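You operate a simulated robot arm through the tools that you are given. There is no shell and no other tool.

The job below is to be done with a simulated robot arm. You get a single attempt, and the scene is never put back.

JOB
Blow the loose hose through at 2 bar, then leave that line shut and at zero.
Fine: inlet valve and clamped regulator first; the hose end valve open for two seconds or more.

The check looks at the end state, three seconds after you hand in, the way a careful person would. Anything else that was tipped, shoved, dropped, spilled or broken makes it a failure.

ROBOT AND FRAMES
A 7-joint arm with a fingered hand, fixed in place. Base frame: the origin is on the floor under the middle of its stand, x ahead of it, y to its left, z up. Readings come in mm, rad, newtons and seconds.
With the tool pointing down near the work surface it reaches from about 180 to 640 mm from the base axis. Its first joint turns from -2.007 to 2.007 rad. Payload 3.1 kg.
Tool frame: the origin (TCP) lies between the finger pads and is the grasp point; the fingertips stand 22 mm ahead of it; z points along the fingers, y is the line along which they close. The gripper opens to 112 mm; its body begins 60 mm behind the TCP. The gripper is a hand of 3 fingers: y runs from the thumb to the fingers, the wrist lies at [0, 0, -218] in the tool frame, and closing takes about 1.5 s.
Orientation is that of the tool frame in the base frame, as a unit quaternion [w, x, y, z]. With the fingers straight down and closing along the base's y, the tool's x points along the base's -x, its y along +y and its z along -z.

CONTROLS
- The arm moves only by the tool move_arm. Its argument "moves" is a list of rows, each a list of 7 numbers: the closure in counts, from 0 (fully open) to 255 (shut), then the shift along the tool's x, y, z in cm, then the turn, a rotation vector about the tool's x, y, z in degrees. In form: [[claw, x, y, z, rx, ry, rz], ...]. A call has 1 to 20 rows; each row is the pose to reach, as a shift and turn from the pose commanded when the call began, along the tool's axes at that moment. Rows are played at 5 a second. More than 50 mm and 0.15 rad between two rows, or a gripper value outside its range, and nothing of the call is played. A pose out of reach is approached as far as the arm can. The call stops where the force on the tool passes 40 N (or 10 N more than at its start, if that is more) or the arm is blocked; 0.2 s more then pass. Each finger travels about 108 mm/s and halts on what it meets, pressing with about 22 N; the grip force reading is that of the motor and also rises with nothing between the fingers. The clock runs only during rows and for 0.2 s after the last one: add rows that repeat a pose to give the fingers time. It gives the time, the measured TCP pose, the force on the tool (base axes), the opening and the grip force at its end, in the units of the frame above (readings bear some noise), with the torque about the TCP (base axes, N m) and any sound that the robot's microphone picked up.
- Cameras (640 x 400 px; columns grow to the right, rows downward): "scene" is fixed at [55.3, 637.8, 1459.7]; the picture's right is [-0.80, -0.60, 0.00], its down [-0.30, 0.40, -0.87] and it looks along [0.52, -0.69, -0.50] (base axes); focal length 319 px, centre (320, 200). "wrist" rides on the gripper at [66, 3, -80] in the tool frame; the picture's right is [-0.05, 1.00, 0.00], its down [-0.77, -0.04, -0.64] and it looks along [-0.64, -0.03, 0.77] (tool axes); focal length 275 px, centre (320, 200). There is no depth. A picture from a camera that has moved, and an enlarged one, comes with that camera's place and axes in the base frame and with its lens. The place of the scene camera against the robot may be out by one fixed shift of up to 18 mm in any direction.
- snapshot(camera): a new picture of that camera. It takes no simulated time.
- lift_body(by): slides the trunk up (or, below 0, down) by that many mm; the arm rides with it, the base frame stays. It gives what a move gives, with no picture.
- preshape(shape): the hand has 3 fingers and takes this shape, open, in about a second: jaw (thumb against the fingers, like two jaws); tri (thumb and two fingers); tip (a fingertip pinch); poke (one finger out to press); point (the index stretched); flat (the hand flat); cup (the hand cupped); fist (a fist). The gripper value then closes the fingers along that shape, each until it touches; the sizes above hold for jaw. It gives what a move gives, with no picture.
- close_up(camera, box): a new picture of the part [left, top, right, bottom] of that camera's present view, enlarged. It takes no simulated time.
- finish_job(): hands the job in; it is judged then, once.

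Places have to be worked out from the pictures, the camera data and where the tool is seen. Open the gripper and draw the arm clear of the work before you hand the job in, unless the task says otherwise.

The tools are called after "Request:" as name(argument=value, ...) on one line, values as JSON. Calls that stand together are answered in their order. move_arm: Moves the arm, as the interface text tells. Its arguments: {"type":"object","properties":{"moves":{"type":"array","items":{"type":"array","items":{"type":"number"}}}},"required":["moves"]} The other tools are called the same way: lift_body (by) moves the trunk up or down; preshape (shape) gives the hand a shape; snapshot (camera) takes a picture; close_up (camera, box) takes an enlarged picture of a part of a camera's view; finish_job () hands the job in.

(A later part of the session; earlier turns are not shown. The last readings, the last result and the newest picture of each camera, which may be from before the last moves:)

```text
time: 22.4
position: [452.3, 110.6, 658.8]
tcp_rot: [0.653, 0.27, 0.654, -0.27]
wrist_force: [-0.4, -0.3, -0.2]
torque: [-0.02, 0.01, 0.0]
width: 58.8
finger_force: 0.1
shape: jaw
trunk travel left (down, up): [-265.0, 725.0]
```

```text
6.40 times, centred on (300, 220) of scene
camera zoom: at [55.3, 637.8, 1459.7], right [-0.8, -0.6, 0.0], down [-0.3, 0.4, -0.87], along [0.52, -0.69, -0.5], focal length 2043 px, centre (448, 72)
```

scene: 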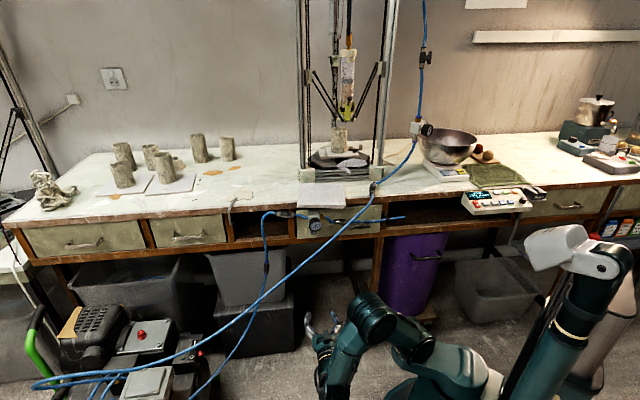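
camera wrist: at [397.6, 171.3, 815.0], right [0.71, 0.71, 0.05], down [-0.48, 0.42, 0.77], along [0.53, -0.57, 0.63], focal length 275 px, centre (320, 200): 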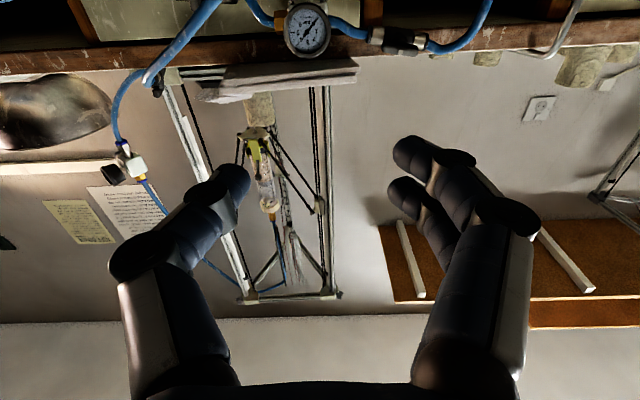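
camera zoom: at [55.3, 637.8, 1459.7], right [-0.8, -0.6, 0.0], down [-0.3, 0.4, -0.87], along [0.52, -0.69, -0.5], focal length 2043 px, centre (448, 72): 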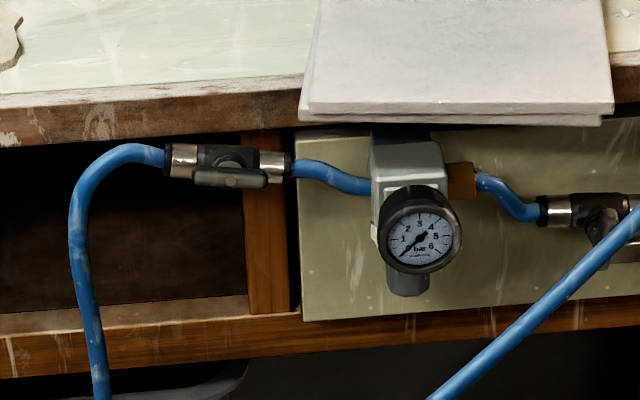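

The inlet lever is clearly in line, the gauge reads 0, and the hand hangs below hose level. I pitch the hand up 55° and move under the knob, ending 130 mm short of it along the tool axis.

Request:
move_arm(moves=[[120, -0.3, -0.1, 1.0, 0, -6, 0], [120, -0.6, -0.2, 2.5, 0, -12, 0], [120, -0.9, -0.3, 4.5, 0, -18, 0], [120, -1.2, -0.4, 7.0, 0, -24, 0], [120, -1.5, -0.5, 9.5, 0, -30, 0], [120, -1.8, -0.6, 12.0, 0, -36, 0], [120, -2.1, -0.7, 14.5, 0, -42, 0], [120, -2.4, -0.8, 17.0, 0, -48, 0], [120, -2.77, -0.87, 20.0, 0, -55, 0], [120, -2.77, -0.87, 20.0, 0, -55, 0]])

Request:
snapshot(camera="scene")

Request:
snapshot(camera="wrist")

```text
time: 24.6
position: [587.1, -36.5, 687.6]
tcp_rot: [0.881, 0.114, 0.278, -0.365]
wrist_force: [0.2, 0.1, 0.0]
torque: [0.0, 0.01, -0.02]
width: 59.0
finger_force: 0.1
shape: jaw
out of reach, approached as far as the arm can: row 5, 6
trunk travel left (down, up): [-265.0, 725.0]
```

```text
taken
```

scene: 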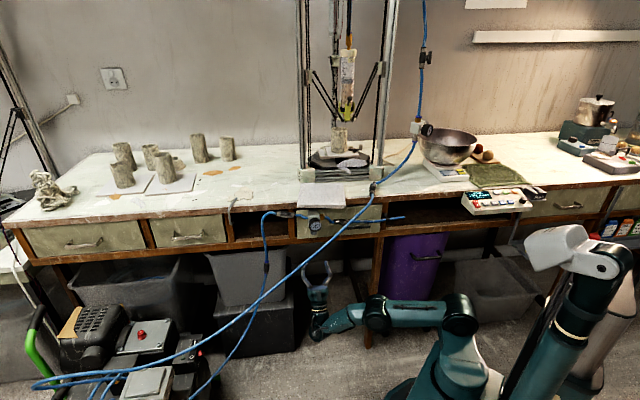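

```text
taken
camera wrist: at [595.9, -38.8, 585.6], right [0.68, 0.73, 0.03], down [-0.73, 0.68, -0.08], along [-0.08, 0.03, 1.0], focal length 275 px, centre (320, 200)
```

wrist: 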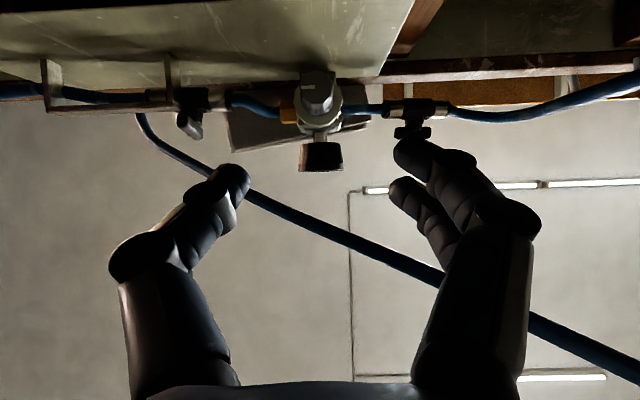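

The pose works: the camera now looks straight up at the knob, with good room to the hose and the beam. I zoom in to centre on the knob, and on the end valve while it is in view.

Request:
close_up(camera="wrist", box=[250, 50, 390, 180])

Request:
close_up(camera="wrist", box=[20, 40, 240, 200])

Request:
close_up(camera="scene", box=[270, 195, 390, 275])

```text
3.08 times, centred on (320, 115) of wrist
camera zoom: at [595.9, -38.8, 585.6], right [0.68, 0.73, 0.03], down [-0.73, 0.68, -0.08], along [-0.08, 0.03, 1.0], focal length 847 px, centre (320, 462)
```

zoom: 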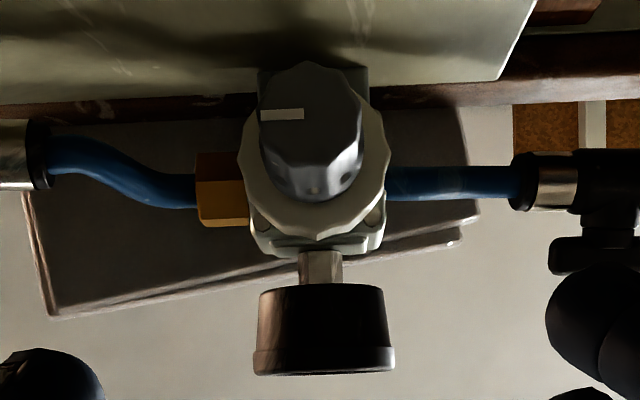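

```text
2.50 times, centred on (130, 120) of wrist
camera zoom: at [595.9, -38.8, 585.6], right [0.68, 0.73, 0.03], down [-0.73, 0.68, -0.08], along [-0.08, 0.03, 1.0], focal length 688 px, centre (795, 400)
```

zoom: 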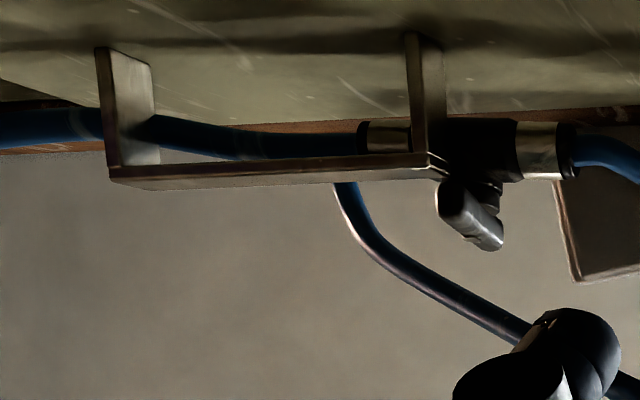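

```text
5.00 times, centred on (330, 235) of scene
camera zoom: at [55.3, 637.8, 1459.7], right [-0.8, -0.6, 0.0], down [-0.3, 0.4, -0.87], along [0.52, -0.69, -0.5], focal length 1596 px, centre (270, 25)
```

zoom: 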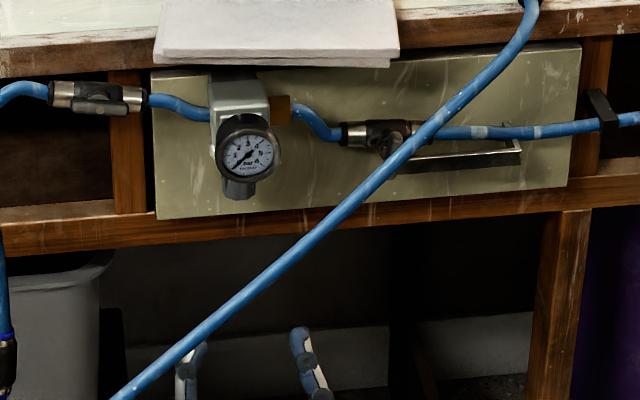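

The knob's end face, with its white pointer mark toward the end valve, puts the axis at about [638.8, -87.5]. I pitch the hand to 65°, yaw it -20° about the vertical for turning room, and line up 90 mm below the knob.

Request:
move_arm(moves=[[130, 0.44, 0.33, 1.0, 2.5, -2.5, -4.34], [140, 0.88, 0.67, 2.0, 5.0, -4.95, -8.68], [150, 1.31, 1.0, 3.0, 7.5, -7.4, -13.0], [150, 1.75, 1.34, 4.01, 10.0, -9.9, -17.35], [150, 1.75, 1.34, 4.01, 10.0, -9.9, -17.35]])

Request:
snapshot(camera="wrist")

Request:
snapshot(camera="scene")

```text
time: 25.8
position: [624.2, -52.8, 710.2]
tcp_rot: [0.824, 0.115, 0.183, -0.524]
wrist_force: [0.1, -1.4, 0.1]
torque: [0.0, 0.0, -0.03]
width: 46.5
finger_force: 0.0
shape: jaw
trunk travel left (down, up): [-265.0, 725.0]
```

```text
taken
camera wrist: at [637.6, -74.3, 610.8], right [0.89, 0.46, 0.02], down [-0.44, 0.86, -0.25], along [-0.13, 0.21, 0.97], focal length 275 px, centre (320, 200)
```

wrist: 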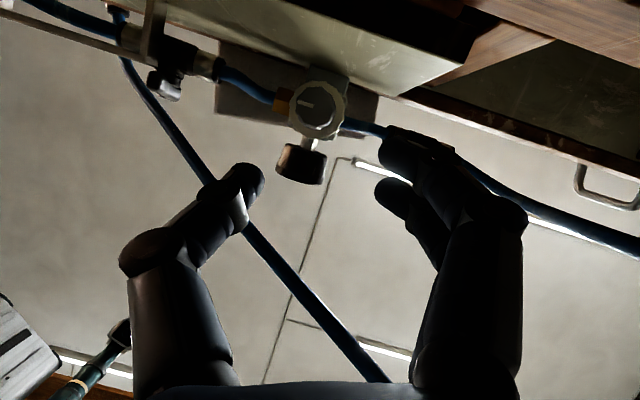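

```text
taken
```

scene: 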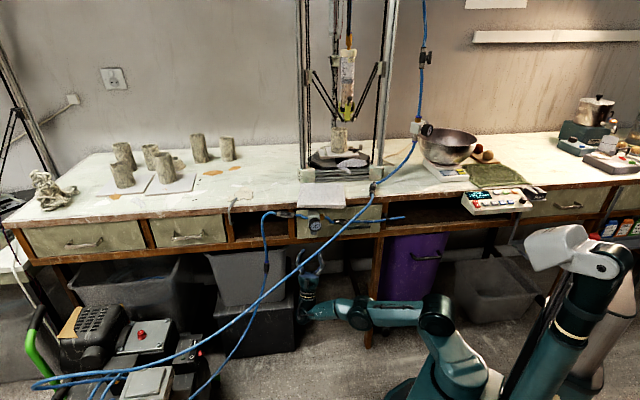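

The knob lines up centrally, 90 mm ahead along the tool axis. I advance 60 mm first and check the clearances.

Request:
move_arm(moves=[[150, 0, -0.03, 2.0, 0, 0, 0], [150, 0, -0.06, 4.0, 0, 0, 0], [150, 0, -0.09, 6.0, 0, 0, 0], [150, 0, -0.09, 6.0, 0, 0, 0]])

Request:
snapshot(camera="wrist")

Request:
close_up(camera="scene", box=[270, 195, 390, 275])

```text
time: 26.8
position: [632.7, -76.4, 764.8]
tcp_rot: [0.823, 0.116, 0.183, -0.525]
wrist_force: [-0.6, 0.7, 0.7]
torque: [0.02, 0.02, -0.01]
width: 46.6
finger_force: 0.1
shape: jaw
trunk travel left (down, up): [-265.0, 725.0]
```

```text
taken
camera wrist: at [647.3, -97.7, 664.9], right [0.89, 0.46, 0.02], down [-0.44, 0.86, -0.25], along [-0.13, 0.21, 0.97], focal length 275 px, centre (320, 200)
```

wrist: 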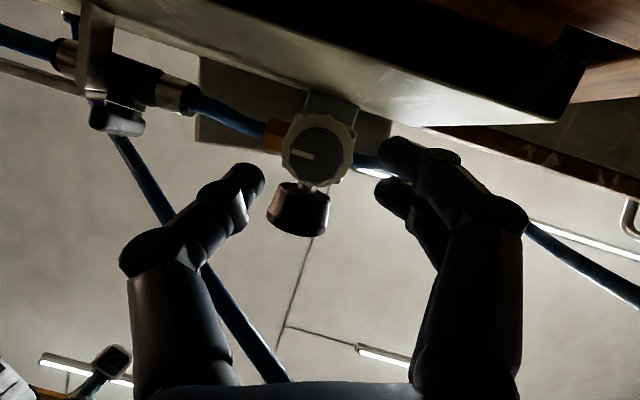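

```text
5.00 times, centred on (330, 235) of scene
camera zoom: at [55.3, 637.8, 1459.7], right [-0.8, -0.6, 0.0], down [-0.3, 0.4, -0.87], along [0.52, -0.69, -0.5], focal length 1596 px, centre (270, 25)
```

zoom: 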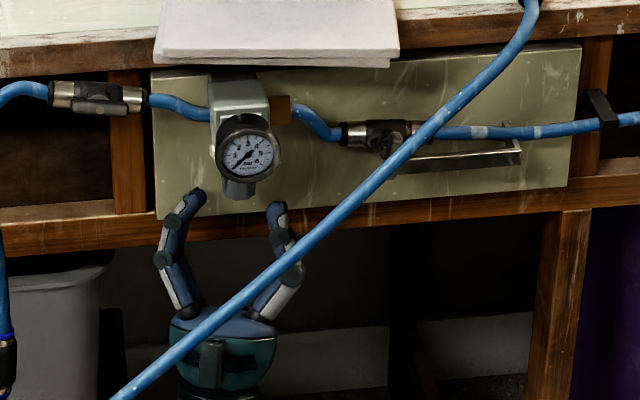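

The fingers are about to pass either side of the knob, clear of the gauge, drawer and hose. I move the last 30 mm in.

Request:
move_arm(moves=[[150, 0.02, 0.03, 1.0, 0, 0, 0], [150, 0.04, 0.07, 2.0, 0, 0, 0], [150, 0.05, 0.1, 3.0, 0, 0, 0], [150, 0.05, 0.1, 3.0, 0, 0, 0]])

Request:
close_up(camera="wrist", box=[200, 100, 440, 280])

Request:
close_up(camera="scene", box=[285, 205, 355, 250])

```text
time: 27.8
position: [639.9, -87.6, 790.8]
tcp_rot: [0.823, 0.116, 0.183, -0.525]
wrist_force: [-0.1, 0.5, 0.0]
torque: [-0.02, -0.03, 0.01]
width: 46.6
finger_force: 0.0
shape: jaw
trunk travel left (down, up): [-265.0, 725.0]
```

```text
2.22 times, centred on (320, 190) of wrist
camera zoom: at [653.9, -109.3, 692.3], right [0.89, 0.46, 0.02], down [-0.44, 0.86, -0.25], along [-0.13, 0.21, 0.97], focal length 612 px, centre (320, 222)
```

zoom: 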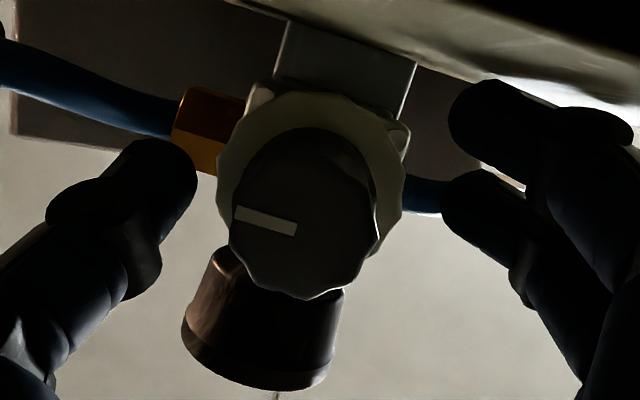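

```text
8.89 times, centred on (320, 228) of scene
camera zoom: at [55.3, 637.8, 1459.7], right [-0.8, -0.6, 0.0], down [-0.3, 0.4, -0.87], along [0.52, -0.69, -0.5], focal length 2837 px, centre (320, -44)
```

zoom: 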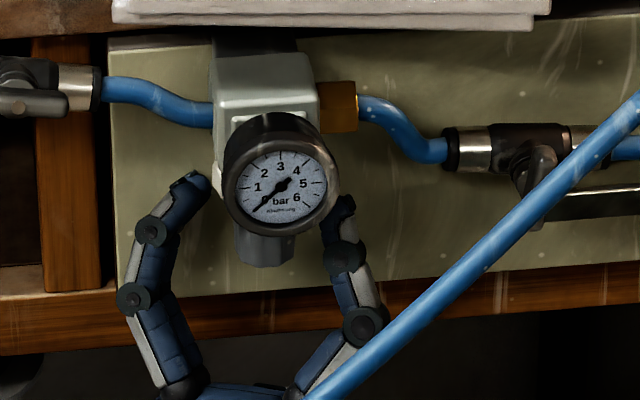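

The knob sits between thumb and fingers. I close the grip on it.

Request:
move_arm(moves=[[190, 0, 0, 0, 0, 0, 0], [230, 0, 0, 0, 0, 0, 0], [255, 0, 0, 0, 0, 0, 0], [255, 0, 0, 0, 0, 0, 0], [255, 0, 0, 0, 0, 0, 0], [255, 0, 0, 0, 0, 0, 0]])

Request:
close_up(camera="wrist", box=[200, 100, 440, 280])

Request:
close_up(camera="scene", box=[285, 205, 355, 250])

```text
time: 29.2
position: [638.8, -88.4, 791.4]
tcp_rot: [0.823, 0.117, 0.183, -0.525]
wrist_force: [1.3, -6.9, 2.6]
torque: [0.04, -0.01, 0.05]
width: 14.0
finger_force: 21.8
shape: jaw
trunk travel left (down, up): [-265.0, 725.0]
```

```text
2.22 times, centred on (320, 190) of wrist
camera zoom: at [653.7, -110.4, 692.3], right [0.89, 0.46, 0.02], down [-0.44, 0.86, -0.25], along [-0.13, 0.21, 0.97], focal length 612 px, centre (320, 222)
```

zoom: 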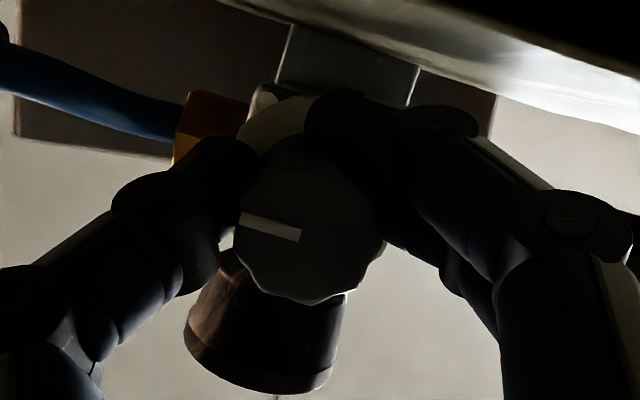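

```text
8.89 times, centred on (320, 228) of scene
camera zoom: at [55.3, 637.8, 1459.7], right [-0.8, -0.6, 0.0], down [-0.3, 0.4, -0.87], along [0.52, -0.69, -0.5], focal length 2837 px, centre (320, -44)
```

zoom: 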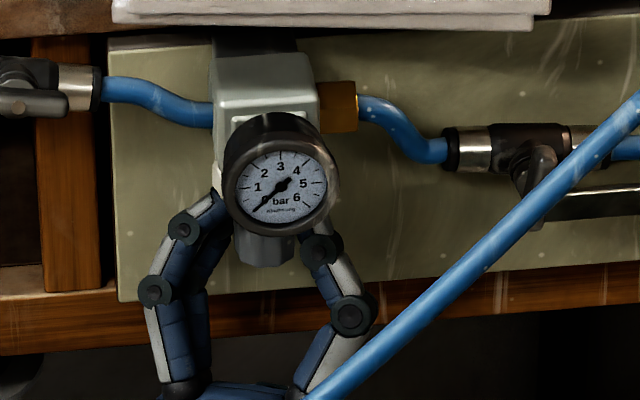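

The knob is held firmly (14 mm reading, 22 N). I turn it 16° clockwise as seen from below, about the vertical axis, and check the gauge.

Request:
move_arm(moves=[[255, 0, 0, 0, -1.69, 0, 3.63], [255, 0, 0, 0, -3.38, 0, 7.25], [255, 0, 0, 0, -5.07, 0, 10.88], [255, 0, 0, 0, -6.76, 0, 14.5], [255, 0, 0, 0, -6.76, 0, 14.5]])

Request:
close_up(camera="wrist", box=[200, 100, 440, 280])

Request:
close_up(camera="scene", box=[302, 208, 334, 240])

```text
time: 30.4
position: [638.9, -87.6, 790.9]
tcp_rot: [0.888, 0.091, 0.197, -0.405]
wrist_force: [2.7, -4.9, 3.5]
torque: [0.02, 0.02, -0.01]
width: 14.1
finger_force: 21.9
shape: jaw
trunk travel left (down, up): [-265.0, 725.0]
```

```text
2.22 times, centred on (320, 190) of wrist
camera zoom: at [659.3, -105.2, 692.2], right [0.72, 0.69, 0.02], down [-0.66, 0.71, -0.25], along [-0.19, 0.17, 0.97], focal length 612 px, centre (320, 222)
```

zoom: 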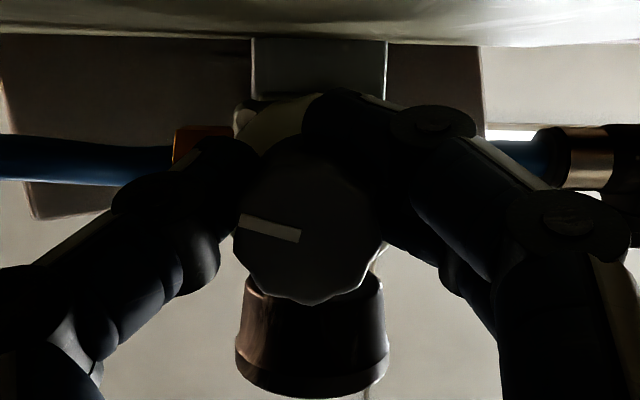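

```text
12.50 times, centred on (318, 224) of scene
camera zoom: at [55.3, 637.8, 1459.7], right [-0.8, -0.6, 0.0], down [-0.3, 0.4, -0.87], along [0.52, -0.69, -0.5], focal length 3990 px, centre (345, -100)
```

zoom: 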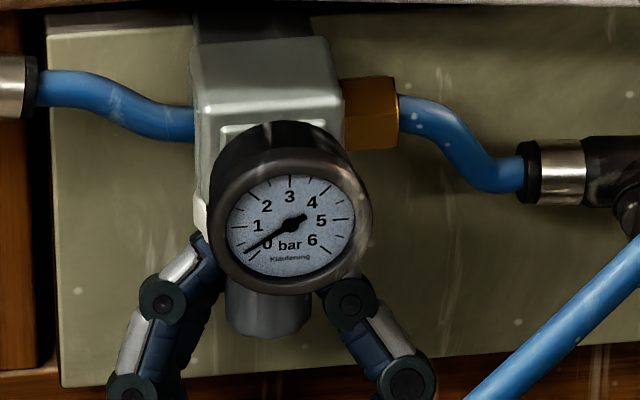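

The knob turns freely and the gauge needle has lifted to roughly 0.2–0.3 bar, so the direction is right. I turn it 30° more.

Request:
move_arm(moves=[[255, 0, 0, 0, -2.11, 0, 4.53], [255, 0, 0, 0, -4.23, 0, 9.06], [255, 0, 0, 0, -6.34, 0, 13.6], [255, 0, 0, 0, -8.45, 0, 18.13], [255, 0, 0, 0, -10.57, 0, 22.66], [255, 0, 0, 0, -12.68, 0, 27.19], [255, 0, 0, 0, -12.68, 0, 27.19]])

Request:
snapshot(camera="wrist")

Request:
close_up(camera="scene", box=[302, 208, 334, 240])

Request:
snapshot(camera="scene")

```text
time: 32.0
position: [646.2, -87.7, 787.0]
tcp_rot: [0.949, 0.054, 0.212, -0.226]
wrist_force: [6.4, -12.7, 14.0]
torque: [-0.01, 0.14, 0.1]
width: 10.0
finger_force: 22.5
shape: jaw
out of reach, approached as far as the arm can: row 5, 6, 7
trunk travel left (down, up): [-265.0, 725.0]
```

```text
taken
camera wrist: at [670.6, -94.6, 687.0], right [0.41, 0.91, 0.03], down [-0.88, 0.41, -0.25], along [-0.24, 0.08, 0.97], focal length 275 px, centre (320, 200)
```

wrist: 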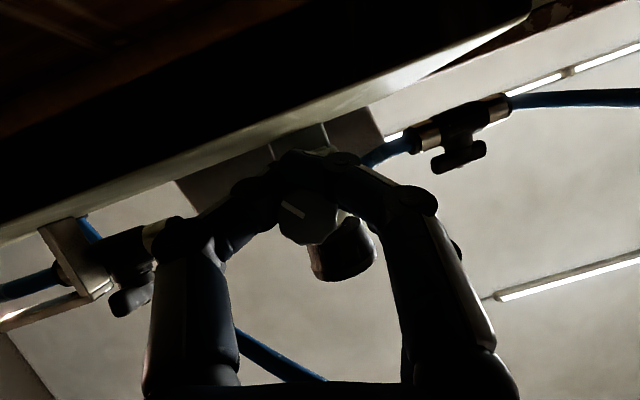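

```text
12.50 times, centred on (318, 224) of scene
camera zoom: at [55.3, 637.8, 1459.7], right [-0.8, -0.6, 0.0], down [-0.3, 0.4, -0.87], along [0.52, -0.69, -0.5], focal length 3990 px, centre (345, -100)
```

zoom: 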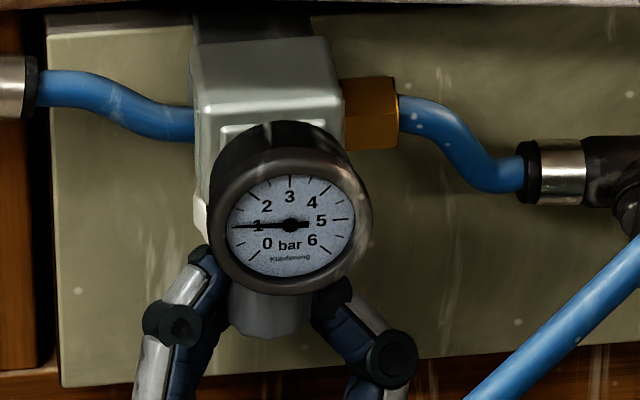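

```text
taken
```

scene: 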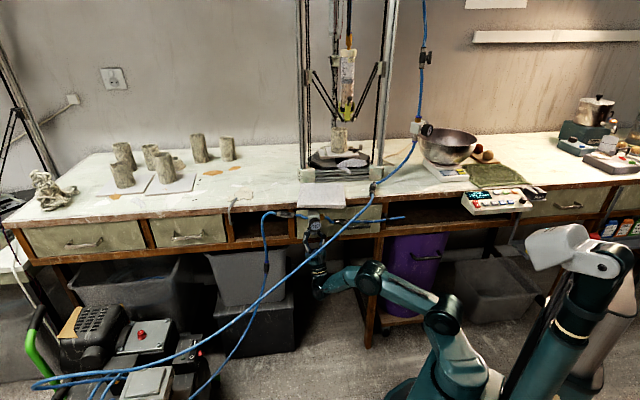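

The gauge now reads about 1 bar after roughly 38° of turn, but the arm reached its limit near the end of the stroke. I release the knob and back off 30 mm along the tool axis to take a fresh grip.

Request:
move_arm(moves=[[200, 0, 0, 0, 0, 0, 0], [150, 0, 0, 0, 0, 0, 0], [150, 0, 0, 0, 0, 0, 0], [150, 0, 0, 0, 0, 0, 0], [150, 0, 0, -1, 0, 0, 0], [150, 0, 0, -2, 0, 0, 0], [150, 0, 0, -3, 0, 0, 0], [150, 0, 0, -3, 0, 0, 0]])

Request:
snapshot(camera="wrist")

Request:
close_up(camera="scene", box=[302, 208, 334, 240])

```text
time: 33.8
position: [634.2, -79.2, 759.1]
tcp_rot: [0.949, 0.055, 0.213, -0.227]
wrist_force: [-0.7, 0.3, 1.1]
torque: [-0.01, 0.02, 0.01]
width: 45.4
finger_force: 0.0
shape: jaw
trunk travel left (down, up): [-265.0, 725.0]
```

```text
taken
camera wrist: at [659.0, -86.5, 659.2], right [0.41, 0.91, 0.03], down [-0.88, 0.41, -0.25], along [-0.23, 0.08, 0.97], focal length 275 px, centre (320, 200)
```

wrist: 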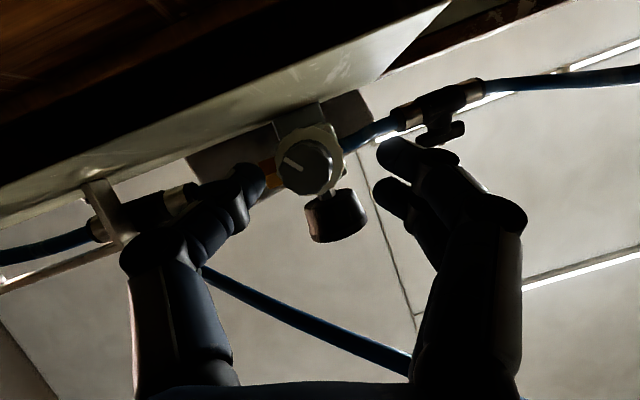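

```text
12.50 times, centred on (318, 224) of scene
camera zoom: at [55.3, 637.8, 1459.7], right [-0.8, -0.6, 0.0], down [-0.3, 0.4, -0.87], along [0.52, -0.69, -0.5], focal length 3990 px, centre (345, -100)
```

zoom: 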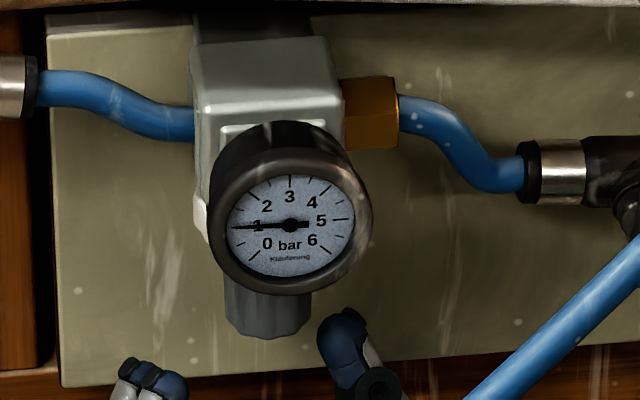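

The gauge holds about 1 bar by itself. I swing the hand back to -25° of yaw just below the knob, then re-check alignment before gripping again.

Request:
move_arm(moves=[[155, -0.03, 0.08, -0.03, 3.03, 0, -6.5], [160, -0.05, 0.16, -0.05, 6.06, 0, -13.0], [168, -0.08, 0.24, -0.08, 9.08, 0, -19.5], [168, -0.1, 0.32, -0.11, 12.1, 0, -26.0], [168, -0.13, 0.4, -0.13, 15.1, 0, -32.5], [168, -0.15, 0.48, -0.16, 18.17, 0, -38.97], [168, -0.15, 0.48, -0.16, 18.17, 0, -38.97]])

Request:
snapshot(camera="wrist")

```text
time: 35.4
position: [634.2, -73.3, 755.8]
tcp_rot: [0.799, 0.128, 0.181, -0.559]
wrist_force: [0.0, 0.0, 0.2]
torque: [-0.01, 0.03, -0.02]
width: 38.7
finger_force: 0.0
shape: jaw
trunk travel left (down, up): [-265.0, 725.0]
```

```text
taken
camera wrist: at [647.0, -95.5, 657.9], right [0.92, 0.38, 0.02], down [-0.37, 0.9, -0.24], along [-0.11, 0.22, 0.97], focal length 275 px, centre (320, 200)
```

wrist: 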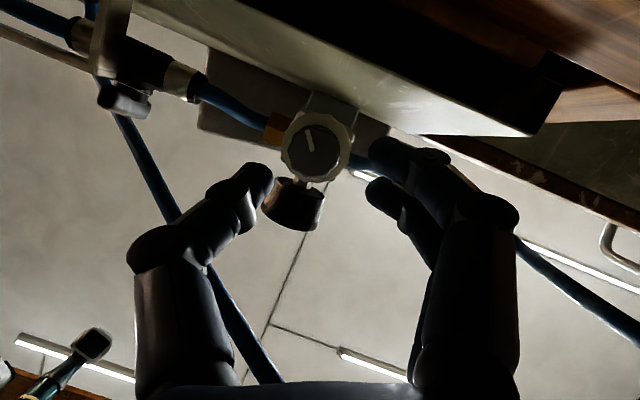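

The knob is again centred, about 38 mm ahead. I advance and close on it.

Request:
move_arm(moves=[[168, -0.01, -0.02, 1.0, 0, 0, 0], [168, -0.03, -0.03, 2.0, 0, 0, 0], [168, -0.04, -0.05, 3.0, 0, 0, 0], [168, -0.05, -0.06, 3.77, 0, 0, 0], [168, -0.05, -0.06, 3.77, 0, 0, 0], [200, -0.05, -0.06, 3.77, 0, 0, 0], [230, -0.05, -0.06, 3.77, 0, 0, 0], [255, -0.05, -0.06, 3.77, 0, 0, 0], [255, -0.05, -0.06, 3.77, 0, 0, 0], [255, -0.05, -0.06, 3.77, 0, 0, 0], [255, -0.05, -0.06, 3.77, 0, 0, 0]])

Request:
close_up(camera="wrist", box=[200, 100, 440, 280])

Request:
close_up(camera="scene", box=[302, 208, 334, 240])

```text
time: 37.8
position: [639.9, -91.3, 793.1]
tcp_rot: [0.799, 0.128, 0.181, -0.559]
wrist_force: [1.3, -8.4, 3.2]
torque: [0.01, 0.02, 0.03]
width: 11.4
finger_force: 22.2
shape: jaw
trunk travel left (down, up): [-265.0, 725.0]
```

```text
2.22 times, centred on (320, 190) of wrist
camera zoom: at [651.2, -112.7, 692.6], right [0.92, 0.38, 0.02], down [-0.37, 0.9, -0.24], along [-0.11, 0.21, 0.97], focal length 612 px, centre (320, 222)
```

zoom: 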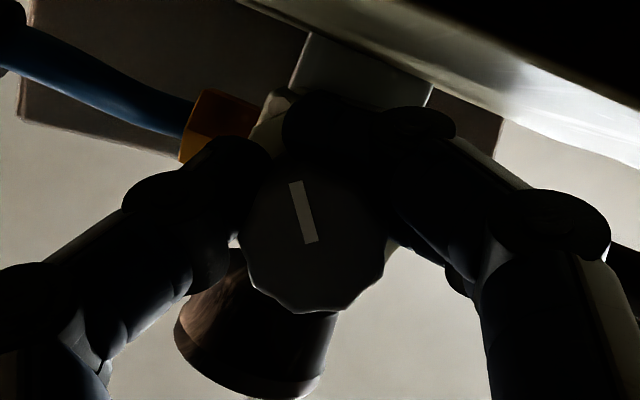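

```text
12.50 times, centred on (318, 224) of scene
camera zoom: at [55.3, 637.8, 1459.7], right [-0.8, -0.6, 0.0], down [-0.3, 0.4, -0.87], along [0.52, -0.69, -0.5], focal length 3990 px, centre (345, -100)
```

zoom: 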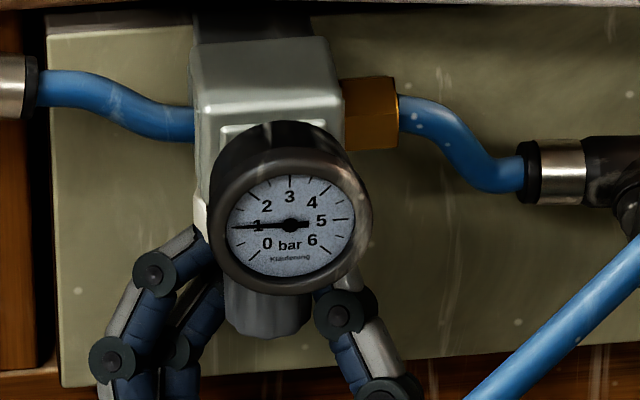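

Gripped again, with the pointer turned about 50° for 1 bar, which suggests about 50° per bar. I turn 40° more and read the gauge.

Request:
move_arm(moves=[[255, 0, 0, 0, -2.11, 0, 4.53], [255, 0, 0, 0, -4.23, 0, 9.06], [255, 0, 0, 0, -6.34, 0, 13.6], [255, 0, 0, 0, -8.45, 0, 18.13], [255, 0, 0, 0, -10.57, 0, 22.66], [255, 0, 0, 0, -12.68, 0, 27.19], [255, 0, 0, 0, -14.79, 0, 31.72], [255, 0, 0, 0, -16.9, 0, 36.25], [255, 0, 0, 0, -16.9, 0, 36.25]])

Request:
close_up(camera="wrist", box=[200, 100, 440, 280])

Request:
close_up(camera="scene", box=[302, 208, 334, 240])

```text
time: 39.8
position: [640.2, -88.4, 792.2]
tcp_rot: [0.943, 0.059, 0.211, -0.25]
wrist_force: [8.0, -8.9, 5.7]
torque: [0.02, 0.04, 0.03]
width: 11.2
finger_force: 21.9
shape: jaw
trunk travel left (down, up): [-265.0, 725.0]
```

```text
2.22 times, centred on (320, 190) of wrist
camera zoom: at [664.4, -98.0, 692.3], right [0.46, 0.89, 0.03], down [-0.86, 0.45, -0.24], along [-0.23, 0.09, 0.97], focal length 612 px, centre (320, 222)
```

zoom: 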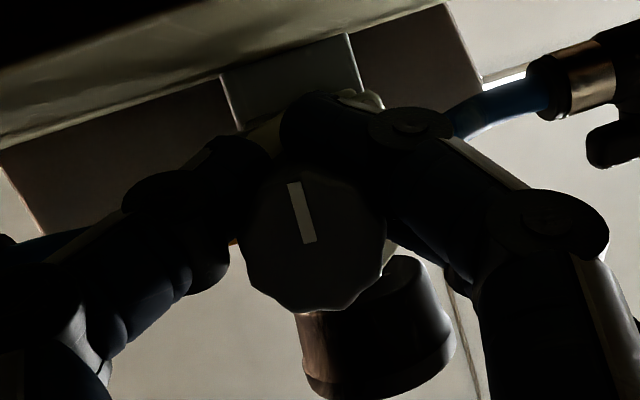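

```text
12.50 times, centred on (318, 224) of scene
camera zoom: at [55.3, 637.8, 1459.7], right [-0.8, -0.6, 0.0], down [-0.3, 0.4, -0.87], along [0.52, -0.69, -0.5], focal length 3990 px, centre (345, -100)
```

zoom: 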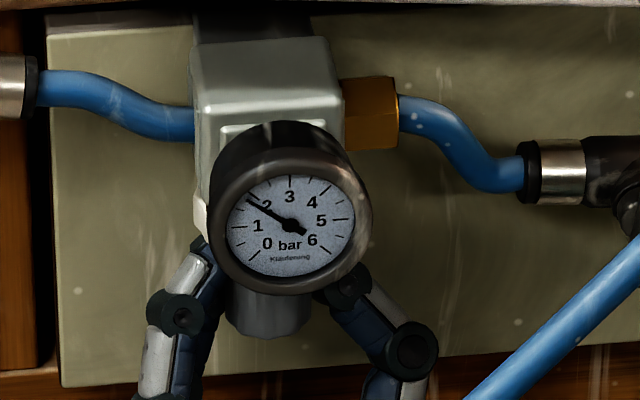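

The needle has risen to between 1 and 2 bar. I enlarge the gauge for a finer reading.

Request:
close_up(camera="scene", box=[312, 215, 324, 231])

```text
16.00 times, centred on (318, 223) of scene
camera zoom: at [55.3, 637.8, 1459.7], right [-0.8, -0.6, 0.0], down [-0.3, 0.4, -0.87], along [0.52, -0.69, -0.5], focal length 5107 px, centre (352, -168)
```

zoom: 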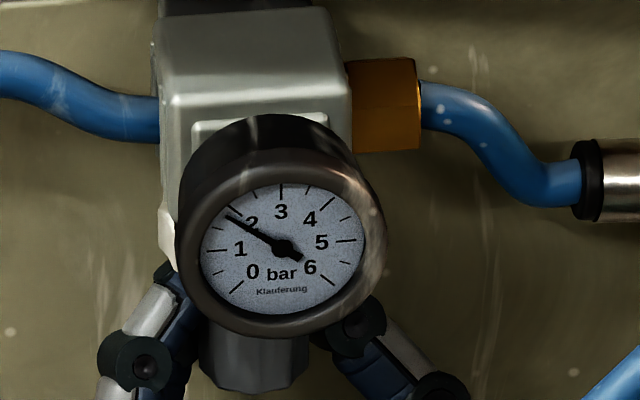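

The dial sweeps 45° per bar and the needle reads about 1.9 bar. I nudge the knob 4° further.

Request:
move_arm(moves=[[255, 0, 0, 0, -0.85, 0, 1.8], [255, 0, 0, 0, -1.69, 0, 3.63], [255, 0, 0, 0, -1.69, 0, 3.63], [255, 0, 0, 0, -1.69, 0, 3.63]])

Request:
close_up(camera="scene", box=[312, 215, 324, 231])

```text
time: 40.8
position: [639.9, -88.8, 790.7]
tcp_rot: [0.951, 0.054, 0.213, -0.218]
wrist_force: [17.6, -8.4, 11.4]
torque: [0.01, 0.15, 0.01]
width: 10.6
finger_force: 21.9
shape: jaw
trunk travel left (down, up): [-265.0, 725.0]
```

```text
16.00 times, centred on (318, 223) of scene
camera zoom: at [55.3, 637.8, 1459.7], right [-0.8, -0.6, 0.0], down [-0.3, 0.4, -0.87], along [0.52, -0.69, -0.5], focal length 5107 px, centre (352, -168)
```

zoom: 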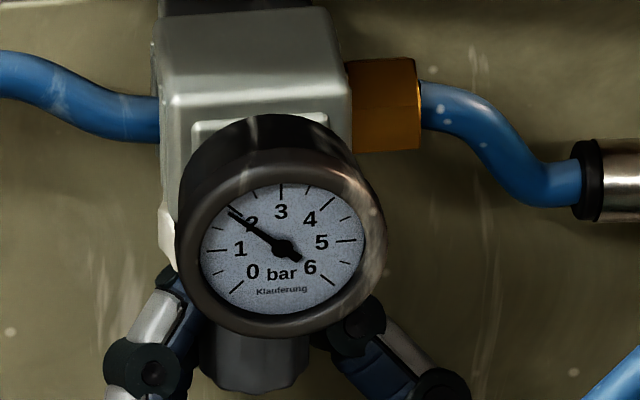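

The needle now sits on the 2 bar mark. I release the knob and back down 100 mm along the tool axis.

Request:
move_arm(moves=[[210, 0, 0, 0, 0, 0, 0], [168, 0, 0, 0, 0, 0, 0], [155, 0, 0, 0, 0, 0, 0], [155, 0, 0, 0, 0, 0, 0], [155, 0, 0, -1.5, 0, 0, 0], [155, 0, 0, -3, 0, 0, 0], [155, 0, 0, -5, 0, 0, 0], [155, 0, 0, -7.5, 0, 0, 0], [155, 0, 0, -10, 0, 0, 0], [155, 0, 0, -10, 0, 0, 0]])

Request:
close_up(camera="scene", box=[312, 215, 324, 231])

Request:
snapshot(camera="wrist")

Request:
snapshot(camera="scene")

```text
time: 43.0
position: [602.4, -68.7, 701.7]
tcp_rot: [0.951, 0.052, 0.213, -0.217]
wrist_force: [-0.3, 0.2, 0.3]
torque: [-0.03, 0.01, 0.0]
width: 43.3
finger_force: 0.0
shape: jaw
trunk travel left (down, up): [-265.0, 725.0]
```

```text
16.00 times, centred on (318, 223) of scene
camera zoom: at [55.3, 637.8, 1459.7], right [-0.8, -0.6, 0.0], down [-0.3, 0.4, -0.87], along [0.52, -0.69, -0.5], focal length 5107 px, centre (352, -168)
```

zoom: 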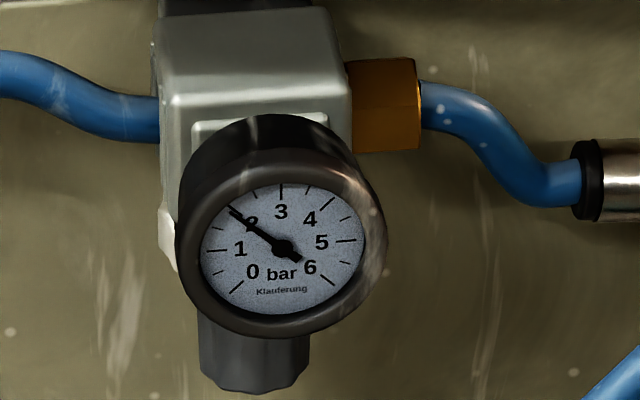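

```text
taken
camera wrist: at [626.2, -76.5, 602.3], right [0.4, 0.92, 0.03], down [-0.89, 0.39, -0.25], along [-0.24, 0.07, 0.97], focal length 275 px, centre (320, 200)
```

wrist: 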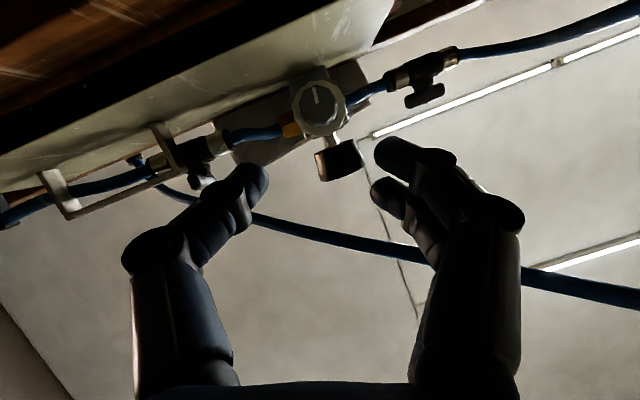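

```text
taken
```

scene: 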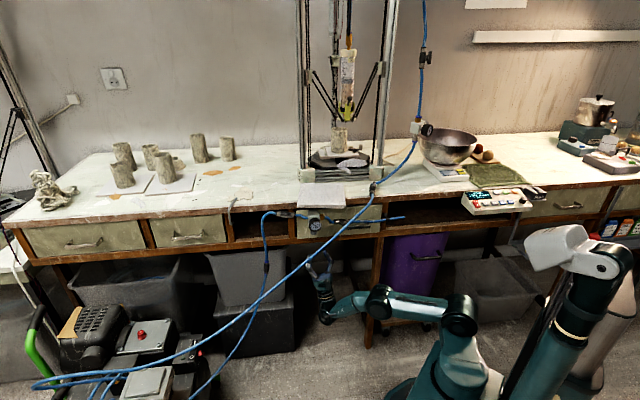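

The gauge stays at 2 bar. I move the hand sideways to sit below the end valve, square to the bench, and look up at its lever.

Request:
move_arm(moves=[[140, -1.34, -1.97, -0.62, 2.06, 0, -4.42], [120, -2.68, -3.94, -1.25, 4.12, 0, -8.83], [100, -4.02, -5.91, -1.88, 6.18, 0, -13.25], [80, -5.36, -7.88, -2.5, 8.24, 0, -17.67], [80, -5.36, -7.88, -2.5, 8.24, 0, -17.67]])

Request:
snapshot(camera="wrist")

Request:
close_up(camera="wrist", box=[240, 60, 420, 200])

```text
time: 44.2
position: [513.4, -115.5, 700.7]
tcp_rot: [0.9, 0.087, 0.202, -0.376]
wrist_force: [0.4, -0.6, 1.1]
torque: [0.01, 0.01, 0.01]
width: 76.5
finger_force: 0.0
shape: jaw
trunk travel left (down, up): [-265.0, 725.0]
```

```text
taken
camera wrist: at [534.5, -129.5, 601.7], right [0.68, 0.73, 0.02], down [-0.71, 0.67, -0.24], along [-0.2, 0.15, 0.97], focal length 275 px, centre (320, 200)
```

wrist: 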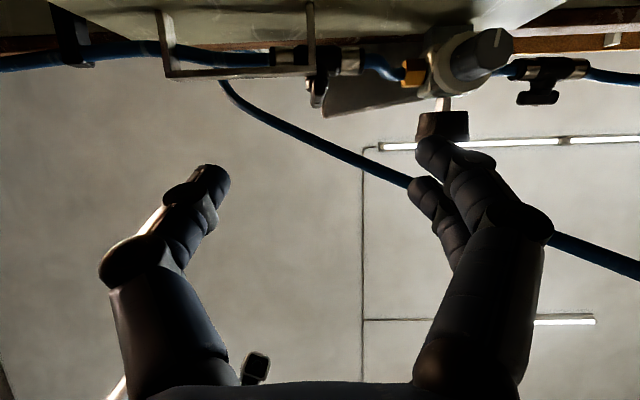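

```text
2.86 times, centred on (330, 130) of wrist
camera zoom: at [534.5, -129.5, 601.7], right [0.68, 0.73, 0.02], down [-0.71, 0.67, -0.24], along [-0.2, 0.15, 0.97], focal length 786 px, centre (291, 400)
```

zoom: 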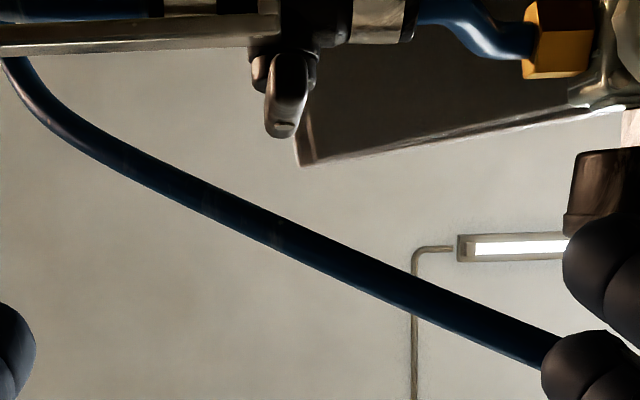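

From below, the end lever's stem is at about u = 281 along the bench, with the drawer pull right behind its lower end and the hanging hose in front of its upper end. There is no room to grip and swing it, so I plan to push the lever's lower half with one finger. I try the poke shape here in free space and look at it.

Request:
preshape(shape="poke")

Request:
snapshot(camera="wrist")

Request:
close_up(camera="scene", box=[280, 230, 400, 330])

```text
time: 45.1
position: [514.7, -113.0, 701.6]
tcp_rot: [0.9, 0.087, 0.202, -0.375]
wrist_force: [-0.2, 0.5, 0.7]
torque: [-0.01, -0.01, 0.04]
width: 0.0
finger_force: 0.1
shape: poke
trunk travel left (down, up): [-265.0, 725.0]
```

```text
taken
camera wrist: at [534.8, -129.5, 601.6], right [0.68, 0.73, 0.02], down [-0.71, 0.66, -0.24], along [-0.2, 0.15, 0.97], focal length 275 px, centre (320, 200)
```

wrist: 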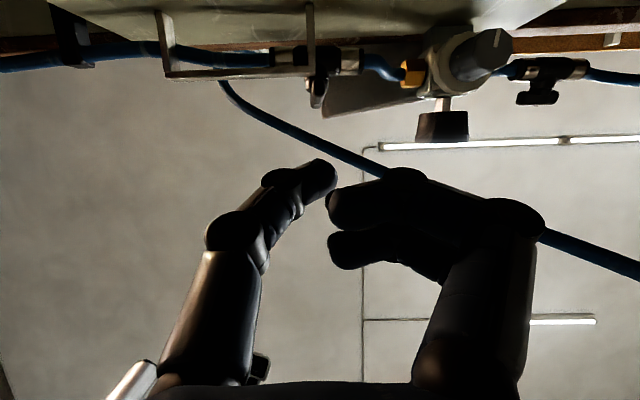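

```text
4.00 times, centred on (340, 280) of scene
camera zoom: at [55.3, 637.8, 1459.7], right [-0.8, -0.6, 0.0], down [-0.3, 0.4, -0.87], along [0.52, -0.69, -0.5], focal length 1277 px, centre (240, -120)
```

zoom: 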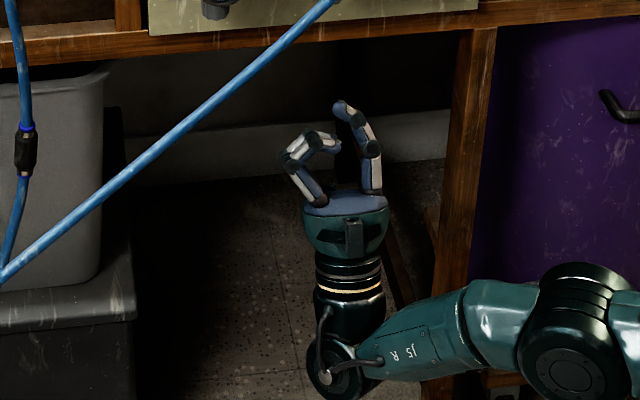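

In "poke" the thumb stands out, but the curled fingers sit close beside it. I compare with the "point" shape.

Request:
preshape(shape="point")

Request:
snapshot(camera="wrist")

Request:
close_up(camera="scene", box=[280, 230, 400, 330])

```text
time: 46.0
position: [515.2, -114.7, 700.7]
tcp_rot: [0.9, 0.087, 0.202, -0.376]
wrist_force: [0.0, 0.0, 0.2]
torque: [0.01, -0.02, -0.01]
width: 0.0
finger_force: 0.0
shape: point
trunk travel left (down, up): [-265.0, 725.0]
```

```text
taken
camera wrist: at [534.8, -129.5, 601.6], right [0.68, 0.73, 0.02], down [-0.71, 0.66, -0.24], along [-0.19, 0.15, 0.97], focal length 275 px, centre (320, 200)
```

wrist: 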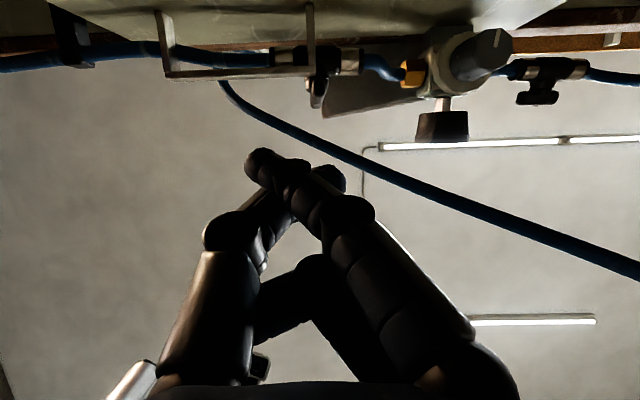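

```text
4.00 times, centred on (340, 280) of scene
camera zoom: at [55.3, 637.8, 1459.7], right [-0.8, -0.6, 0.0], down [-0.3, 0.4, -0.87], along [0.52, -0.69, -0.5], focal length 1277 px, centre (240, -120)
```

zoom: 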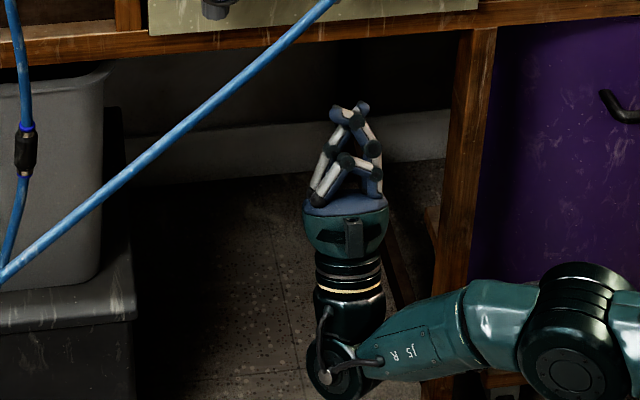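

"Point" crosses the thumb and index, which is no better. I check the "flat" shape, which may give straight fingers.

Request:
preshape(shape="flat")

Request:
snapshot(camera="wrist")

Request:
close_up(camera="scene", box=[280, 230, 400, 330])

```text
time: 46.9
position: [515.5, -113.8, 700.4]
tcp_rot: [0.901, 0.086, 0.202, -0.375]
wrist_force: [-0.2, 0.4, -0.3]
torque: [0.01, -0.02, 0.04]
width: 0.0
finger_force: 0.0
shape: flat
trunk travel left (down, up): [-265.0, 725.0]
```

```text
taken
camera wrist: at [534.8, -129.5, 601.6], right [0.68, 0.73, 0.02], down [-0.71, 0.66, -0.24], along [-0.19, 0.15, 0.97], focal length 275 px, centre (320, 200)
```

wrist: 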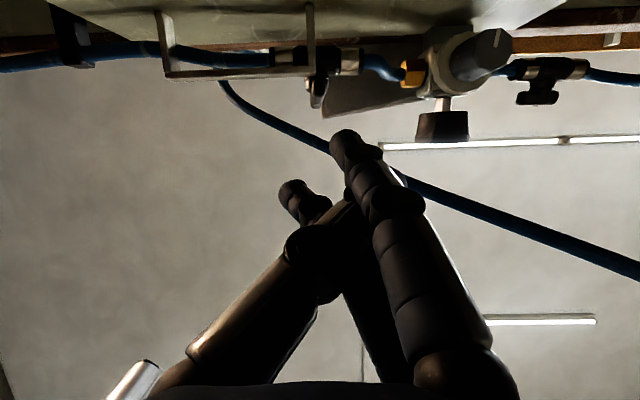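

```text
4.00 times, centred on (340, 280) of scene
camera zoom: at [55.3, 637.8, 1459.7], right [-0.8, -0.6, 0.0], down [-0.3, 0.4, -0.87], along [0.52, -0.69, -0.5], focal length 1277 px, centre (240, -120)
```

zoom: 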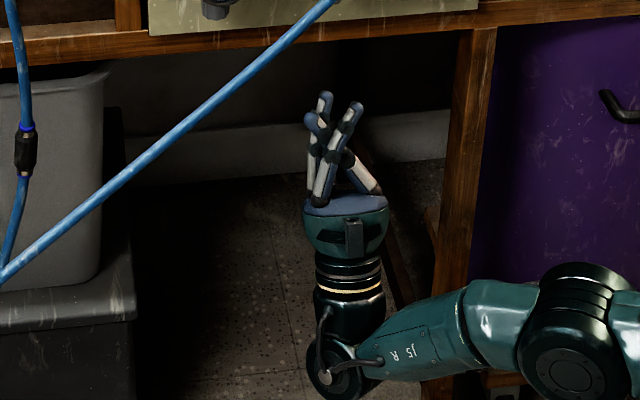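

"Flat" gives two straight fingers with the thumb crossed underneath, so it is bulky. I try the fingertip pinch ("tip"), closed, as a compact pusher.

Request:
preshape(shape="tip")

Request:
snapshot(camera="wrist")

Request:
move_arm(moves=[[100, 0, 0, 0, 0, 0, 0], [200, 0, 0, 0, 0, 0, 0], [255, 0, 0, 0, 0, 0, 0], [255, 0, 0, 0, 0, 0, 0], [255, 0, 0, 0, 0, 0, 0], [255, 0, 0, 0, 0, 0, 0]])

Request:
snapshot(camera="wrist")

Request:
close_up(camera="scene", box=[280, 230, 400, 330])

```text
time: 47.8
position: [515.2, -115.3, 700.6]
tcp_rot: [0.9, 0.087, 0.203, -0.375]
wrist_force: [0.6, -0.3, -0.6]
torque: [0.0, -0.03, -0.04]
width: 112.2
finger_force: 0.0
shape: tip
trunk travel left (down, up): [-265.0, 725.0]
```

```text
taken
camera wrist: at [534.8, -129.5, 601.6], right [0.68, 0.73, 0.02], down [-0.71, 0.66, -0.24], along [-0.2, 0.15, 0.97], focal length 275 px, centre (320, 200)
```

wrist: 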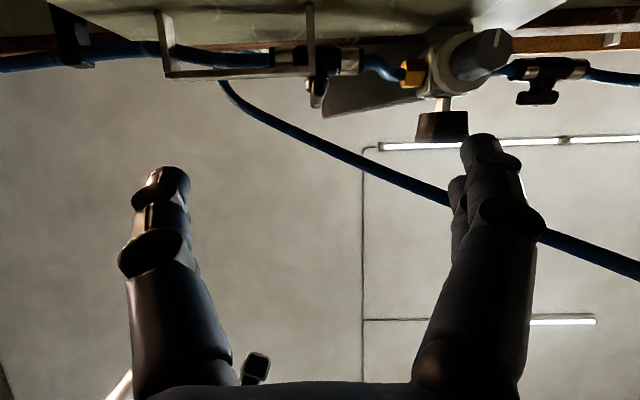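

```text
time: 49.2
position: [514.9, -114.8, 701.3]
tcp_rot: [0.9, 0.086, 0.202, -0.376]
wrist_force: [0.2, 0.3, 0.5]
torque: [-0.02, 0.01, 0.0]
width: 0.0
finger_force: 22.1
shape: tip
trunk travel left (down, up): [-265.0, 725.0]
```

```text
taken
camera wrist: at [534.8, -129.5, 601.6], right [0.68, 0.73, 0.02], down [-0.71, 0.66, -0.24], along [-0.2, 0.15, 0.97], focal length 275 px, centre (320, 200)
```

wrist: 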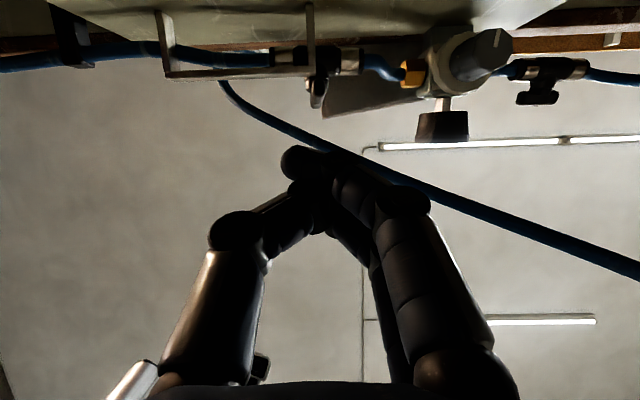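

```text
4.00 times, centred on (340, 280) of scene
camera zoom: at [55.3, 637.8, 1459.7], right [-0.8, -0.6, 0.0], down [-0.3, 0.4, -0.87], along [0.52, -0.69, -0.5], focal length 1277 px, centre (240, -120)
```

zoom: 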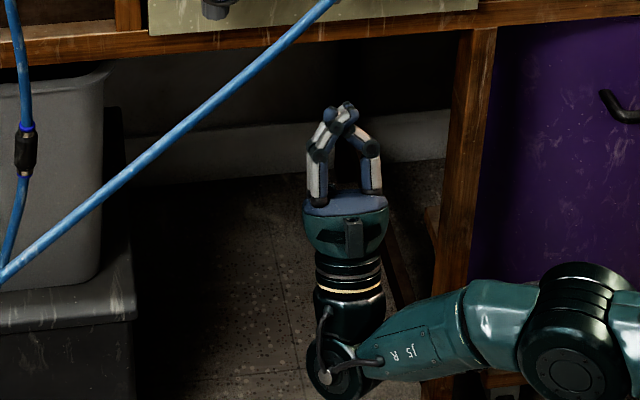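

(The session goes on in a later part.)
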